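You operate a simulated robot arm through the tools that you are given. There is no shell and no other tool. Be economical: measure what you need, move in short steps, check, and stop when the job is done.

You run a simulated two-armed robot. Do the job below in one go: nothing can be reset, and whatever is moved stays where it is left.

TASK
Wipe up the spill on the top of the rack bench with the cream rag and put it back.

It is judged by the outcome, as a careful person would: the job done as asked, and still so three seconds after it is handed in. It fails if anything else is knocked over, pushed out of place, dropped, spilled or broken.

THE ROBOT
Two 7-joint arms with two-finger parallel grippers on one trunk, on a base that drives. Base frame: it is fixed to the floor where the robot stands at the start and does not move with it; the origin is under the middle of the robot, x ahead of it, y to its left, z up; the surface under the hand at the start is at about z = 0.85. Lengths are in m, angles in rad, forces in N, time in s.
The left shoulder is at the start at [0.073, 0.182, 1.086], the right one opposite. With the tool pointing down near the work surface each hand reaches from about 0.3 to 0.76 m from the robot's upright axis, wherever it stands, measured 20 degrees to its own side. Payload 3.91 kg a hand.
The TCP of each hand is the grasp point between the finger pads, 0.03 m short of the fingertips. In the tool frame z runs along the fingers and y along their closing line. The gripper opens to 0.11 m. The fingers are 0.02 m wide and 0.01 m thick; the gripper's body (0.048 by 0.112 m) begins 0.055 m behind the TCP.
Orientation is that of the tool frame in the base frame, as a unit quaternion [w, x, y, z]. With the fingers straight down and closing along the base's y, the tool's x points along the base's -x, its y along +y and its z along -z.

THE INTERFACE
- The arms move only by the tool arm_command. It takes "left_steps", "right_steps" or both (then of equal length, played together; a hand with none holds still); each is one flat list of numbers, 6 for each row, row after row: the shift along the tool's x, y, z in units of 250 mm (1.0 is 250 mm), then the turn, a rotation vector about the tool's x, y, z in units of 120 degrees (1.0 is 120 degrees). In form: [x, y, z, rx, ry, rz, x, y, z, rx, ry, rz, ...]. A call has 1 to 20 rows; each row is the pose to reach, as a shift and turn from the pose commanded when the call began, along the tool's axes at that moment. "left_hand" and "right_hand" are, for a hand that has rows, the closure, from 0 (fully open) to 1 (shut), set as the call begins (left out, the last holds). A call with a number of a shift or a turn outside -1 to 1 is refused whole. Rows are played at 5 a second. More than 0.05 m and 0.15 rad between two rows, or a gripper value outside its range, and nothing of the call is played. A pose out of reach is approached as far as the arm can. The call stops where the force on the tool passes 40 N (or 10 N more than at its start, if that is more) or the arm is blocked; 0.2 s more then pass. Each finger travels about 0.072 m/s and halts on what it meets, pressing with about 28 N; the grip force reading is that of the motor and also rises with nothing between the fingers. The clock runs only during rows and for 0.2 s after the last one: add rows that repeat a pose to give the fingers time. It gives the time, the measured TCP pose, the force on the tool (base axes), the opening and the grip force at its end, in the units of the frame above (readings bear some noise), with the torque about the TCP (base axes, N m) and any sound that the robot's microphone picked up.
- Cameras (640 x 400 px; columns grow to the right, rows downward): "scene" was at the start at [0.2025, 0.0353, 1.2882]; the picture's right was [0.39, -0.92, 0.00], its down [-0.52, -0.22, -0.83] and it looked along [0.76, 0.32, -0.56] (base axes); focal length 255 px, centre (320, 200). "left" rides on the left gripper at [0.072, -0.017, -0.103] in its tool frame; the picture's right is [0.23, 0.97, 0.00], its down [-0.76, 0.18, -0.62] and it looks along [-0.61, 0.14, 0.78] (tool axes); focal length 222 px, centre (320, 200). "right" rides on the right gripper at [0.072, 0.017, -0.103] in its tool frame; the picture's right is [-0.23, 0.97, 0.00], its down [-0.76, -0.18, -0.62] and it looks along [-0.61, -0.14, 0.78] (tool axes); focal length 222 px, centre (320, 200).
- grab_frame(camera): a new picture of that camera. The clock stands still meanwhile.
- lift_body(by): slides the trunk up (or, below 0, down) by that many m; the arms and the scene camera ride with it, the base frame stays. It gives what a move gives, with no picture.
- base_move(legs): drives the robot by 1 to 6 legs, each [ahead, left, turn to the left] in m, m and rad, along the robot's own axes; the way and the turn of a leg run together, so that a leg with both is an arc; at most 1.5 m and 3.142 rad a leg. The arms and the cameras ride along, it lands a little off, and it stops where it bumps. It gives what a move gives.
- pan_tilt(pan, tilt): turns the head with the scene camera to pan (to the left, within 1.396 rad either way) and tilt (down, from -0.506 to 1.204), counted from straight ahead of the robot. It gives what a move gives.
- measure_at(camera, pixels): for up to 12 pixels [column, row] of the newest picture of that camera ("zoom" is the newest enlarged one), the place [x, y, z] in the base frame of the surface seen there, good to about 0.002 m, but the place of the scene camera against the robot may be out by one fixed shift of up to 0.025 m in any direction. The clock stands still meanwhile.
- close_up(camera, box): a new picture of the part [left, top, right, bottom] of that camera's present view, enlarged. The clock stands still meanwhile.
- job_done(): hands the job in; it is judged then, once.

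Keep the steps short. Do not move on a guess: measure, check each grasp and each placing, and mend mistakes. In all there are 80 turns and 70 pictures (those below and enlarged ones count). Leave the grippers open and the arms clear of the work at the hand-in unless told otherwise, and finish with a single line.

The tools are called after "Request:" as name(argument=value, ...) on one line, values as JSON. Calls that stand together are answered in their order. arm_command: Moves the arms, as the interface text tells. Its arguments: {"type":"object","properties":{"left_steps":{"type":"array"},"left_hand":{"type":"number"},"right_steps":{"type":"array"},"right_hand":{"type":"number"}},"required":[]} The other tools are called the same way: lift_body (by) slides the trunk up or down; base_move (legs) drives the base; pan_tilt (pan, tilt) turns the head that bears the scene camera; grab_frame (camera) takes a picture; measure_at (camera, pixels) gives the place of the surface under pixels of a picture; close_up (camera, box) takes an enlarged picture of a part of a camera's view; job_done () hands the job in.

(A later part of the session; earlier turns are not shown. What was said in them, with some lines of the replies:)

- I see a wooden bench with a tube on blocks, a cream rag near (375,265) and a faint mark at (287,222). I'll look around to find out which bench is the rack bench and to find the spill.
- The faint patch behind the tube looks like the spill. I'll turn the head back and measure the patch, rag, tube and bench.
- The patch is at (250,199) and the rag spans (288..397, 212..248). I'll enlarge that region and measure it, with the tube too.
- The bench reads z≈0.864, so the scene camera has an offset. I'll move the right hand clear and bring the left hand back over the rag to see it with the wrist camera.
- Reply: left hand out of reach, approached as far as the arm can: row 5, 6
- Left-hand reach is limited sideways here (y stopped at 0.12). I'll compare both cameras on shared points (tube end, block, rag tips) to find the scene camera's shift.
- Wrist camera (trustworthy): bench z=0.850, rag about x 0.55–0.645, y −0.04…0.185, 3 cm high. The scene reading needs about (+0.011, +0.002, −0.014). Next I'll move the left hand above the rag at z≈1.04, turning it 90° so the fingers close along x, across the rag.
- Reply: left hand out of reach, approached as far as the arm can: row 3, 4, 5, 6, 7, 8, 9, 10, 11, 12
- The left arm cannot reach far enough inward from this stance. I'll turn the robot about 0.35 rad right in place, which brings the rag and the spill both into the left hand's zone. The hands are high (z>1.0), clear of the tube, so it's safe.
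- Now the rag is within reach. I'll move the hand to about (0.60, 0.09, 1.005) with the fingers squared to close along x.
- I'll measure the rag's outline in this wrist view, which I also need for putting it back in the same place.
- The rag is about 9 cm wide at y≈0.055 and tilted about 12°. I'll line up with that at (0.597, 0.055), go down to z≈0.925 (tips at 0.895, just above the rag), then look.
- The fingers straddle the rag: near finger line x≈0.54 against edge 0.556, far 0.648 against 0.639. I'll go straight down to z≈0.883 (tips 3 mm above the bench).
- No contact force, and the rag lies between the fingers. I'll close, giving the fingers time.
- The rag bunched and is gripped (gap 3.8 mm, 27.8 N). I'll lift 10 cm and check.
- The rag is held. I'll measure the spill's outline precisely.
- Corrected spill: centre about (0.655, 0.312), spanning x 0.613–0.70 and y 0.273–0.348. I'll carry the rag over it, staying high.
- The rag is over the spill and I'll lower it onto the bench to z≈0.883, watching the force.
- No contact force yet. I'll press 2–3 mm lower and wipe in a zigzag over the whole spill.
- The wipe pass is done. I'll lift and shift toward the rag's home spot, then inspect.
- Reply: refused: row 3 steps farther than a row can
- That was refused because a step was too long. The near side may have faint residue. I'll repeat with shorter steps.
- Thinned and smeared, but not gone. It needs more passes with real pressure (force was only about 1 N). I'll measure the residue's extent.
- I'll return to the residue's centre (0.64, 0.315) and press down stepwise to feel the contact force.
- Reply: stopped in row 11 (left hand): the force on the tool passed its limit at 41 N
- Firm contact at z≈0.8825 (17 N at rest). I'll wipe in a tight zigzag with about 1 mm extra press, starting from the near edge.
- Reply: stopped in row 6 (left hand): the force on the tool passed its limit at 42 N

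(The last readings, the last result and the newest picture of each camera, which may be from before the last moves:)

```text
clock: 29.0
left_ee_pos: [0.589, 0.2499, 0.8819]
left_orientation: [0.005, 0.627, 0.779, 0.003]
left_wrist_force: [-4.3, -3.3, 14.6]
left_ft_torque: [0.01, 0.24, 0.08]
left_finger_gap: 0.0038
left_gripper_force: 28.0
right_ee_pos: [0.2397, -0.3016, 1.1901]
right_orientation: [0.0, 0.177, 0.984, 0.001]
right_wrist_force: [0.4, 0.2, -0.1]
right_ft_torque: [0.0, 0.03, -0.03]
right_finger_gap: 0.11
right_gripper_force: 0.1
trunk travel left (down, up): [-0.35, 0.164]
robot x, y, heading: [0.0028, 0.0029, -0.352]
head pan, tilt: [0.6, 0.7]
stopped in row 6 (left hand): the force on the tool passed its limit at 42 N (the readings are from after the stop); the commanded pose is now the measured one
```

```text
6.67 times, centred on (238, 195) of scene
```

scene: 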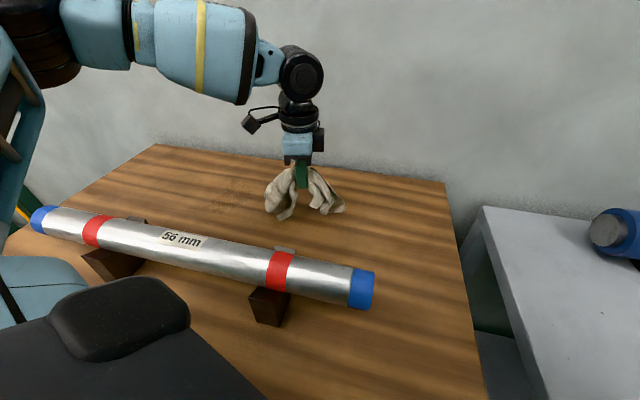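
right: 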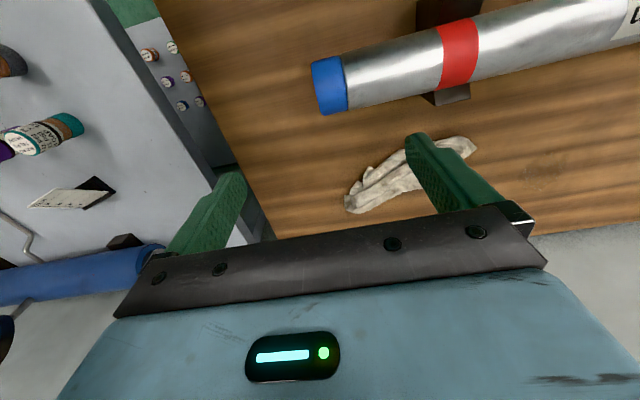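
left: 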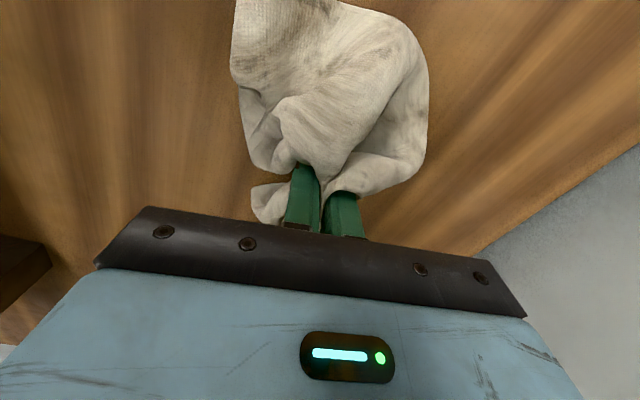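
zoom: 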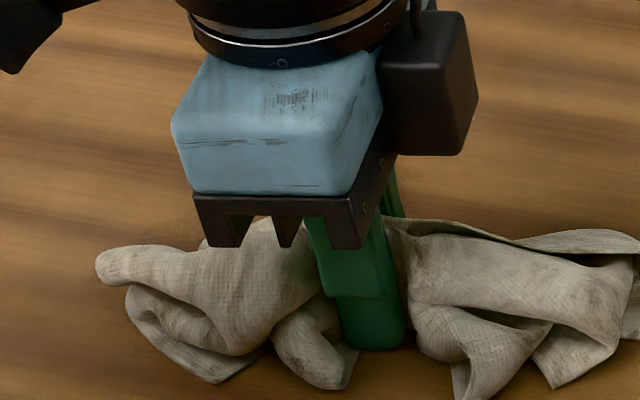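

That passed the force limit. I'll continue slightly lighter (0.5 mm up from here) with slower strokes over the next lanes.

Request:
arm_command(left_steps=[0, 0.08, -0.002, 0, 0, 0, 0.13, 0.08, -0.002, 0, 0, 0, 0.26, 0.08, -0.002, 0, 0, 0, 0.4, 0.08, -0.002, 0, 0, 0, 0.4, 0.16, -0.002, 0, 0, 0, 0.26, 0.16, -0.002, 0, 0, 0, 0.13, 0.16, -0.002, 0, 0, 0, 0, 0.16, -0.002, 0, 0, 0, 0, 0.24, -0.002, 0, 0, 0, 0.13, 0.24, -0.002, 0, 0, 0, 0.26, 0.24, -0.002, 0, 0, 0, 0.4, 0.24, -0.002, 0, 0, 0, 0.4, 0.32, -0.002, 0, 0, 0, 0.26, 0.32, -0.002, 0, 0, 0, 0.13, 0.32, -0.002, 0, 0, 0, 0, 0.32, -0.002, 0, 0, 0, 0, 0.4, -0.002, 0, 0, 0, 0.13, 0.4, -0.002, 0, 0, 0, 0.26, 0.4, -0.002, 0, 0, 0, 0.4, 0.4, -0.002, 0, 0, 0])

```text
clock: 33.2
left_ee_pos: [0.6652, 0.3736, 0.8819]
left_orientation: [0.003, 0.627, 0.779, 0.004]
left_wrist_force: [1.5, -4.5, 8.9]
left_ft_torque: [-0.03, 0.07, 0.03]
left_finger_gap: 0.0039
left_gripper_force: 27.9
right_ee_pos: [0.2406, -0.3012, 1.1904]
right_orientation: [0.001, 0.177, 0.984, 0.0]
right_wrist_force: [-0.9, -0.3, 0.6]
right_ft_torque: [-0.04, 0.0, 0.0]
right_finger_gap: 0.1103
right_gripper_force: 0.0
trunk travel left (down, up): [-0.35, 0.164]
robot x, y, heading: [-0.0041, 0.0018, -0.351]
head pan, tilt: [0.6, 0.7]
```

Steady contact of about 9 N. I'll continue with the far lanes, then cross-strokes in the other direction.

Request:
arm_command(left_steps=[0, 0.08, 0, 0, 0, 0, -0.13, 0.08, 0, 0, 0, 0, -0.26, 0.08, 0, 0, 0, 0, -0.4, 0.08, 0, 0, 0, 0, -0.4, 0.15, 0, 0, 0, 0, -0.26, 0.15, 0, 0, 0, 0, -0.13, 0.15, 0, 0, 0, 0, 0, 0.15, 0, 0, 0, 0, 0, -0.02, 0, 0, 0, 0, 0, -0.19, 0, 0, 0, 0, 0, -0.36, 0, 0, 0, 0, -0.12, -0.36, 0, 0, 0, 0, -0.12, -0.19, 0, 0, 0, 0, -0.12, -0.02, 0, 0, 0, 0, -0.12, 0.13, 0, 0, 0, 0, -0.25, 0.13, 0, 0, 0, 0, -0.25, -0.04, 0, 0, 0, 0, -0.25, -0.21, 0, 0, 0, 0, -0.25, -0.38, 0, 0, 0, 0, -0.4, -0.38, 0, 0, 0, 0])

```text
clock: 37.4
left_ee_pos: [0.5923, 0.2495, 0.8817]
left_orientation: [0.001, 0.626, 0.78, 0.004]
left_wrist_force: [-3.4, 7.2, 19.9]
left_ft_torque: [0.35, 0.24, 0.0]
left_finger_gap: 0.0041
left_gripper_force: 28.0
right_ee_pos: [0.2382, -0.3019, 1.1905]
right_orientation: [0.0, 0.176, 0.984, 0.001]
right_wrist_force: [1.2, 0.1, -0.8]
right_ft_torque: [0.04, -0.01, -0.03]
right_finger_gap: 0.1103
right_gripper_force: 0.0
trunk travel left (down, up): [-0.35, 0.164]
robot x, y, heading: [0.0005, -0.0004, -0.346]
head pan, tilt: [0.6, 0.7]
```

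I'll lift, shift aside and inspect.

Request:
arm_command(left_steps=[0, 0, -0.16, 0, 0, 0, 0, 0, -0.32, 0, 0, 0, -0.16, 0, -0.36, 0, 0, 0, -0.32, 0, -0.36, 0, 0, 0, -0.48, 0, -0.36, 0, 0, 0, -0.48, 0, -0.36, 0, 0, 0])

Request:
close_up(camera="scene", box=[182, 160, 294, 230])

```text
clock: 38.8
left_ee_pos: [0.62, 0.1334, 0.97]
left_orientation: [0.002, 0.627, 0.779, 0.003]
left_wrist_force: [0.6, -0.9, 0.1]
left_ft_torque: [-0.01, -0.02, 0.0]
left_finger_gap: 0.0041
left_gripper_force: 27.9
right_ee_pos: [0.2395, -0.2999, 1.1898]
right_orientation: [-0.001, 0.176, 0.984, -0.001]
right_wrist_force: [0.2, 0.5, 0.2]
right_ft_torque: [-0.02, -0.03, 0.0]
right_finger_gap: 0.1101
right_gripper_force: 0.1
trunk travel left (down, up): [-0.35, 0.164]
robot x, y, heading: [0.0042, 0.0011, -0.354]
head pan, tilt: [0.6, 0.7]
```

```text
5.71 times, centred on (238, 195) of scene
```

zoom: 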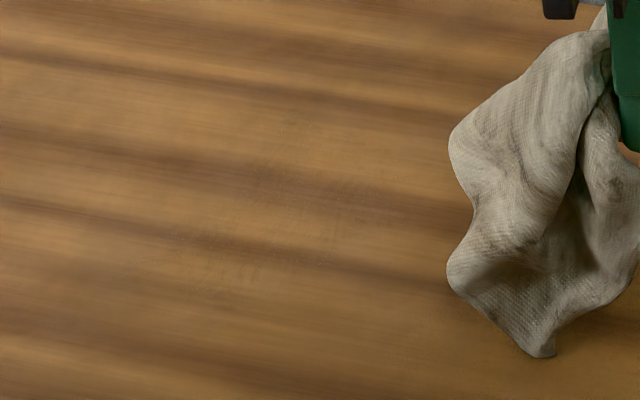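

Nearly clean, with only very faint traces left. I'll do one more full pass at the same contact height.

Request:
arm_command(left_steps=[0.16, 0, 0, 0, 0, 0, 0.32, 0, 0, 0, 0, 0, 0.48, 0, 0, 0, 0, 0, 0.48, 0, 0.16, 0, 0, 0, 0.48, 0, 0.31, 0, 0, 0, 0.48, 0, 0.36, 0, 0, 0, 0.61, 0, 0.36, 0, 0, 0, 0.74, 0, 0.36, 0, 0, 0, 0.88, 0, 0.36, 0, 0, 0, 0.88, 0.1, 0.36, 0, 0, 0, 0.74, 0.1, 0.36, 0, 0, 0, 0.61, 0.1, 0.36, 0, 0, 0, 0.48, 0.1, 0.36, 0, 0, 0, 0.48, 0.18, 0.36, 0, 0, 0, 0.61, 0.18, 0.36, 0, 0, 0, 0.74, 0.18, 0.36, 0, 0, 0, 0.88, 0.18, 0.36, 0, 0, 0, 0.88, 0.26, 0.36, 0, 0, 0, 0.74, 0.26, 0.36, 0, 0, 0, 0.61, 0.26, 0.36, 0, 0, 0])

Request:
arm_command(left_steps=[-0.13, 0, 0, 0, 0, 0, -0.13, 0.08, 0, 0, 0, 0, 0, 0.08, 0, 0, 0, 0, 0.13, 0.08, 0, 0, 0, 0, 0.27, 0.08, 0, 0, 0, 0, 0.27, 0.16, 0, 0, 0, 0, 0.13, 0.16, 0, 0, 0, 0, 0, 0.16, 0, 0, 0, 0, -0.13, 0.16, 0, 0, 0, 0, -0.13, 0.24, 0, 0, 0, 0, 0, 0.24, 0, 0, 0, 0, 0.13, 0.24, 0, 0, 0, 0, 0.27, 0.24, 0, 0, 0, 0, 0.2, 0.1, 0, 0, 0, 0, 0.2, -0.07, 0, 0, 0, 0, 0.2, -0.22, 0, 0, 0, 0, 0.06, -0.22, 0, 0, 0, 0, 0.06, -0.05, 0, 0, 0, 0, 0.06, 0.12, 0, 0, 0, 0, 0.06, 0.24, 0, 0, 0, 0])

Request:
arm_command(left_steps=[0, 0, -0.16, 0, 0, 0, 0, 0, -0.32, 0, 0, 0, -0.16, -0.07, -0.36, 0, 0, 0, -0.32, -0.14, -0.36, 0, 0, 0, -0.48, -0.21, -0.36, 0, 0, 0, -0.64, -0.28, -0.36, 0, 0, 0, -0.78, -0.32, -0.36, 0, 0, 0, -0.78, -0.32, -0.36, 0, 0, 0])

Request:
close_up(camera="scene", box=[182, 160, 294, 230])

```text
clock: 43.0
left_ee_pos: [0.65, 0.2973, 0.8811]
left_orientation: [0.001, 0.627, 0.779, 0.003]
left_wrist_force: [0.1, 1.2, 1.1]
left_ft_torque: [-0.01, -0.01, 0.0]
left_finger_gap: 0.0039
left_gripper_force: 28.5
right_ee_pos: [0.2394, -0.3, 1.1897]
right_orientation: [0.0, 0.176, 0.984, -0.001]
right_wrist_force: [0.4, 1.1, -0.5]
right_ft_torque: [0.02, 0.01, 0.04]
right_finger_gap: 0.11
right_gripper_force: 0.1
trunk travel left (down, up): [-0.35, 0.164]
robot x, y, heading: [-0.0007, 0.0013, -0.352]
head pan, tilt: [0.6, 0.7]
```

```text
clock: 47.2
left_ee_pos: [0.7051, 0.3253, 0.8803]
left_orientation: [0.005, 0.627, 0.779, 0.004]
left_wrist_force: [-4.6, -2.7, 14.6]
left_ft_torque: [0.06, 0.13, 0.06]
left_finger_gap: 0.0042
left_gripper_force: 28.5
right_ee_pos: [0.2388, -0.3013, 1.1904]
right_orientation: [0.001, 0.177, 0.984, 0.0]
right_wrist_force: [0.6, 0.0, 0.1]
right_ft_torque: [-0.03, 0.01, -0.03]
right_finger_gap: 0.11
right_gripper_force: 0.1
trunk travel left (down, up): [-0.35, 0.164]
robot x, y, heading: [-0.0026, 0.0024, -0.355]
head pan, tilt: [0.6, 0.7]
```

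```text
clock: 49.0
left_ee_pos: [0.669, 0.1179, 0.9679]
left_orientation: [0.003, 0.627, 0.779, 0.003]
left_wrist_force: [0.3, -0.2, -0.6]
left_ft_torque: [-0.03, 0.0, 0.03]
left_finger_gap: 0.004
left_gripper_force: 28.2
right_ee_pos: [0.2402, -0.3, 1.1899]
right_orientation: [0.0, 0.176, 0.984, 0.001]
right_wrist_force: [0.0, -0.1, -0.1]
right_ft_torque: [0.02, -0.01, 0.01]
right_finger_gap: 0.11
right_gripper_force: 0.1
trunk travel left (down, up): [-0.35, 0.164]
robot x, y, heading: [0.0025, -0.0012, -0.354]
head pan, tilt: [0.6, 0.7]
```

```text
5.71 times, centred on (238, 195) of scene
```

zoom: 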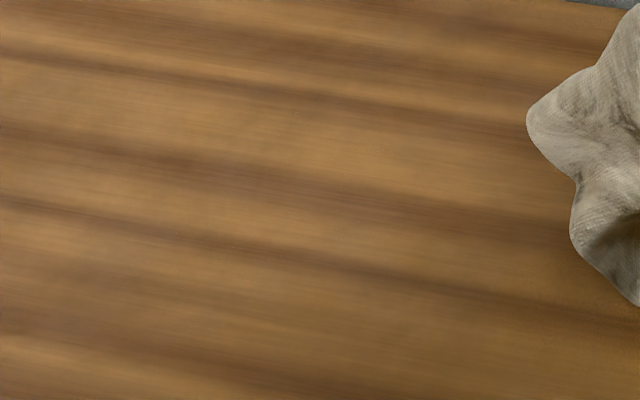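

It looks clean. I'll take a tighter zoom to be sure, plus a wider view for smears elsewhere.

Request:
close_up(camera="scene", box=[204, 170, 268, 210])

Request:
close_up(camera="scene", box=[140, 140, 380, 290])

```text
10.00 times, centred on (236, 190) of scene
```

zoom: 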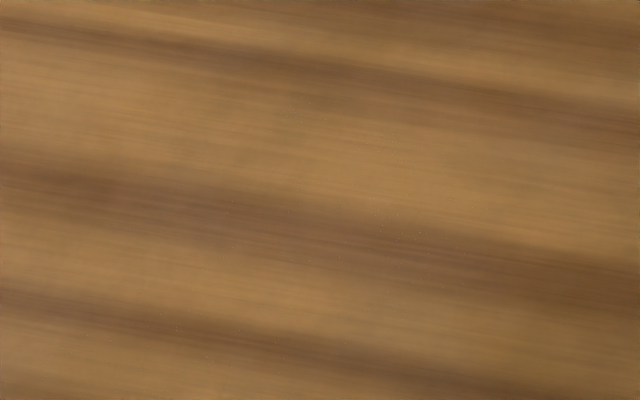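

```text
2.67 times, centred on (260, 215) of scene
```

zoom: 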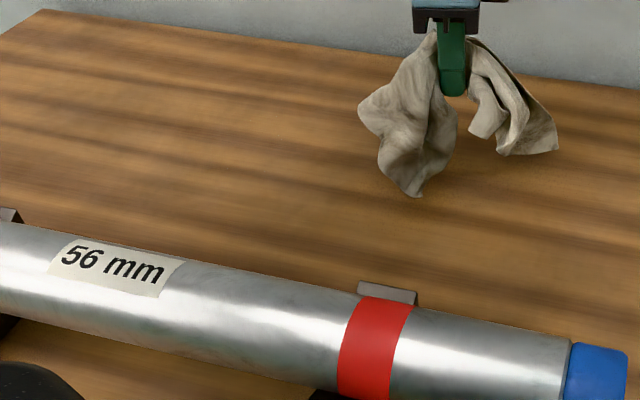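

The bench is clean. Next I'll put the rag back where I gripped it, TCP (0.597, 0.0555), and lower to about 2 mm above the contact height.

Request:
arm_command(left_steps=[-0.06, -0.112, 0, 0, 0, 0, -0.12, -0.224, 0, 0, 0, 0, -0.18, -0.336, 0, 0, 0, 0, -0.18, -0.336, 0, 0, 0, 0, -0.18, -0.336, 0.1, 0, 0, 0, -0.18, -0.336, 0.2, 0, 0, 0, -0.18, -0.336, 0.3, 0, 0, 0, -0.18, -0.336, 0.335, 0, 0, 0, -0.18, -0.336, 0.335, 0, 0, 0])

Request:
grab_frame(camera="left")

Request:
close_up(camera="scene", box=[220, 150, 420, 275])

```text
clock: 51.0
left_ee_pos: [0.6002, 0.0548, 0.8862]
left_orientation: [0.002, 0.626, 0.779, 0.003]
left_wrist_force: [-0.4, -0.4, 0.9]
left_ft_torque: [0.02, 0.03, 0.03]
left_finger_gap: 0.0038
left_gripper_force: 28.0
right_ee_pos: [0.2411, -0.3021, 1.1895]
right_orientation: [0.0, 0.175, 0.985, 0.0]
right_wrist_force: [0.2, 0.2, 0.3]
right_ft_torque: [-0.01, 0.02, 0.01]
right_finger_gap: 0.1102
right_gripper_force: 0.0
trunk travel left (down, up): [-0.35, 0.164]
robot x, y, heading: [-0.0018, -0.0019, -0.35]
head pan, tilt: [0.6, 0.7]
```

```text
30 pictures are left
```

left: 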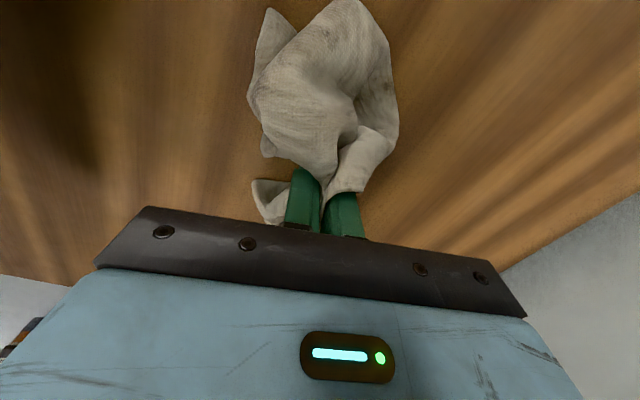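

```text
3.20 times, centred on (320, 212) of scene
```

zoom: 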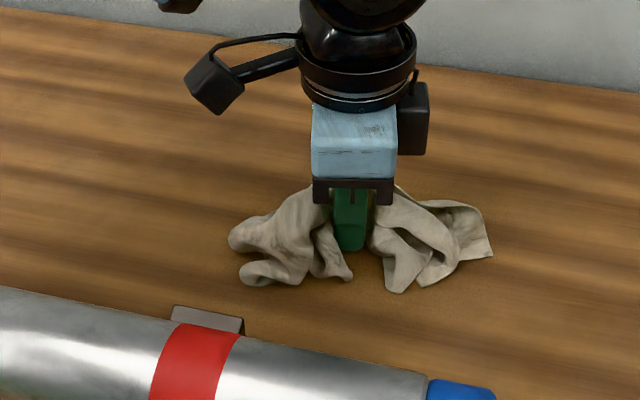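

The rag is on the bench in place. I'll open halfway to release it without spreading it, then rise straight up and open fully.

Request:
arm_command(left_steps=[0, 0, 0, 0, 0, 0, 0, 0, 0, 0, 0, 0, 0, 0, 0, 0, 0, 0, 0, 0, -0.04, 0, 0, 0, 0, 0, -0.1, 0, 0, 0, 0, 0, -0.25, 0, 0, 0, 0, 0, -0.4, 0, 0, 0, 0, 0, -0.4, 0, 0, 0], left_hand=0.5)

Request:
grab_frame(camera="left")

Request:
close_up(camera="scene", box=[220, 150, 420, 275])

```text
clock: 52.8
left_ee_pos: [0.5969, 0.0546, 0.9861]
left_orientation: [0.003, 0.627, 0.779, 0.004]
left_wrist_force: [0.3, 0.5, 0.4]
left_ft_torque: [0.0, 0.01, 0.0]
left_finger_gap: 0.055
left_gripper_force: 0.1
right_ee_pos: [0.2406, -0.3007, 1.1901]
right_orientation: [0.0, 0.176, 0.984, 0.0]
right_wrist_force: [-0.7, 0.3, 0.3]
right_ft_torque: [0.0, -0.04, 0.02]
right_finger_gap: 0.1099
right_gripper_force: 0.1
trunk travel left (down, up): [-0.35, 0.164]
robot x, y, heading: [0.0025, -0.0014, -0.356]
head pan, tilt: [0.6, 0.7]
```

```text
28 pictures are left
```

left: 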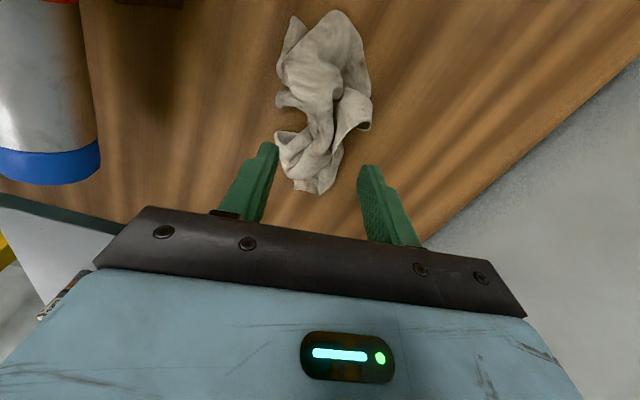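

```text
3.20 times, centred on (320, 212) of scene
```

zoom: 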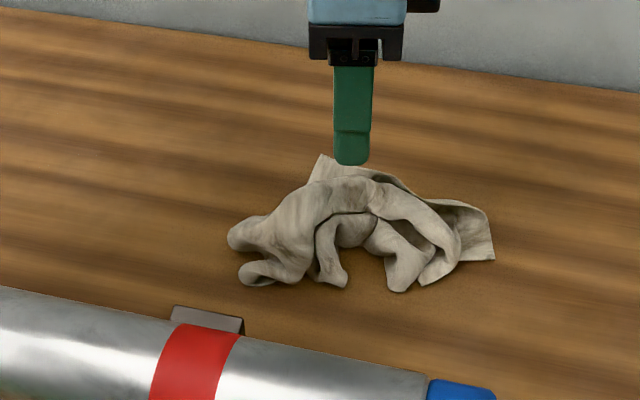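

The rag is released and lies in its original spot. I'll raise the left hand, open it fully, draw it aside to the left, and do a last check.

Request:
arm_command(left_steps=[0, 0, -0.15, 0, 0, 0, 0, 0, -0.3, 0, 0, 0, 0.15, -0.05, -0.36, 0, 0, 0, 0.3, -0.15, -0.36, 0, 0, 0, 0.45, -0.25, -0.36, 0, 0, 0, 0.6, -0.35, -0.36, 0, 0, 0, 0.6, -0.35, -0.36, 0, 0, 0], left_hand=0)

Request:
grab_frame(camera="scene")

Request:
close_up(camera="scene", box=[150, 150, 390, 300])

```text
clock: 54.4
left_ee_pos: [0.475, 0.1842, 1.0738]
left_orientation: [0.003, 0.627, 0.779, 0.004]
left_wrist_force: [-0.3, -0.7, 0.5]
left_ft_torque: [0.01, -0.02, 0.0]
left_finger_gap: 0.1101
left_gripper_force: 0.0
right_ee_pos: [0.2415, -0.3031, 1.1901]
right_orientation: [0.0, 0.177, 0.984, 0.0]
right_wrist_force: [0.4, -0.1, -0.2]
right_ft_torque: [0.01, 0.03, 0.03]
right_finger_gap: 0.1099
right_gripper_force: 0.0
trunk travel left (down, up): [-0.35, 0.164]
robot x, y, heading: [0.0007, 0.0008, -0.353]
head pan, tilt: [0.6, 0.7]
```

```text
26 pictures are left
```

scene: 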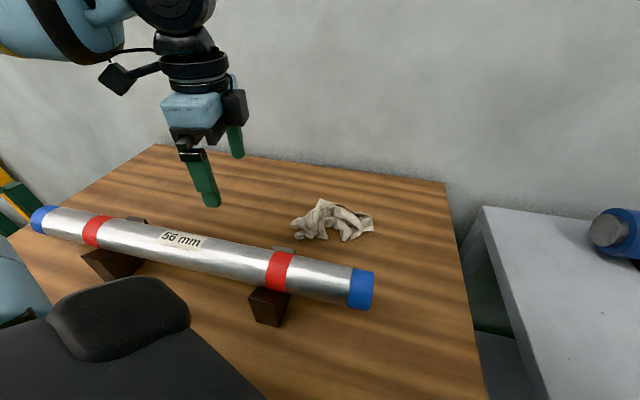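

```text
2.67 times, centred on (270, 225) of scene
```

zoom: 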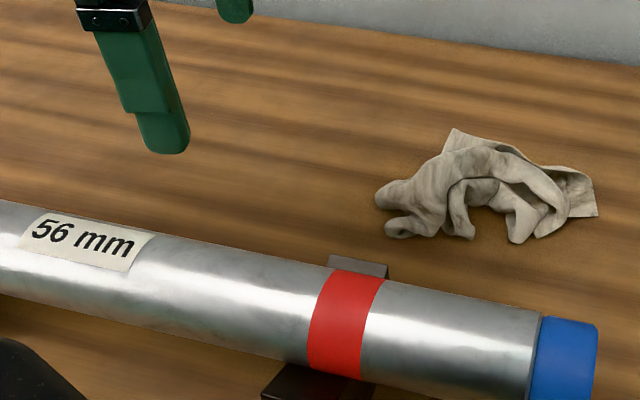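

The bench is clean, the rag is back, the tube hasn't moved, and both grippers are open and clear. I'll hand in.

Request:
job_done()

```text
The job is handed in.
```

I wiped up the spill on the bench, put the cream rag back in its place (a little more crumpled, about 2 cm off), and left everything else undisturbed.
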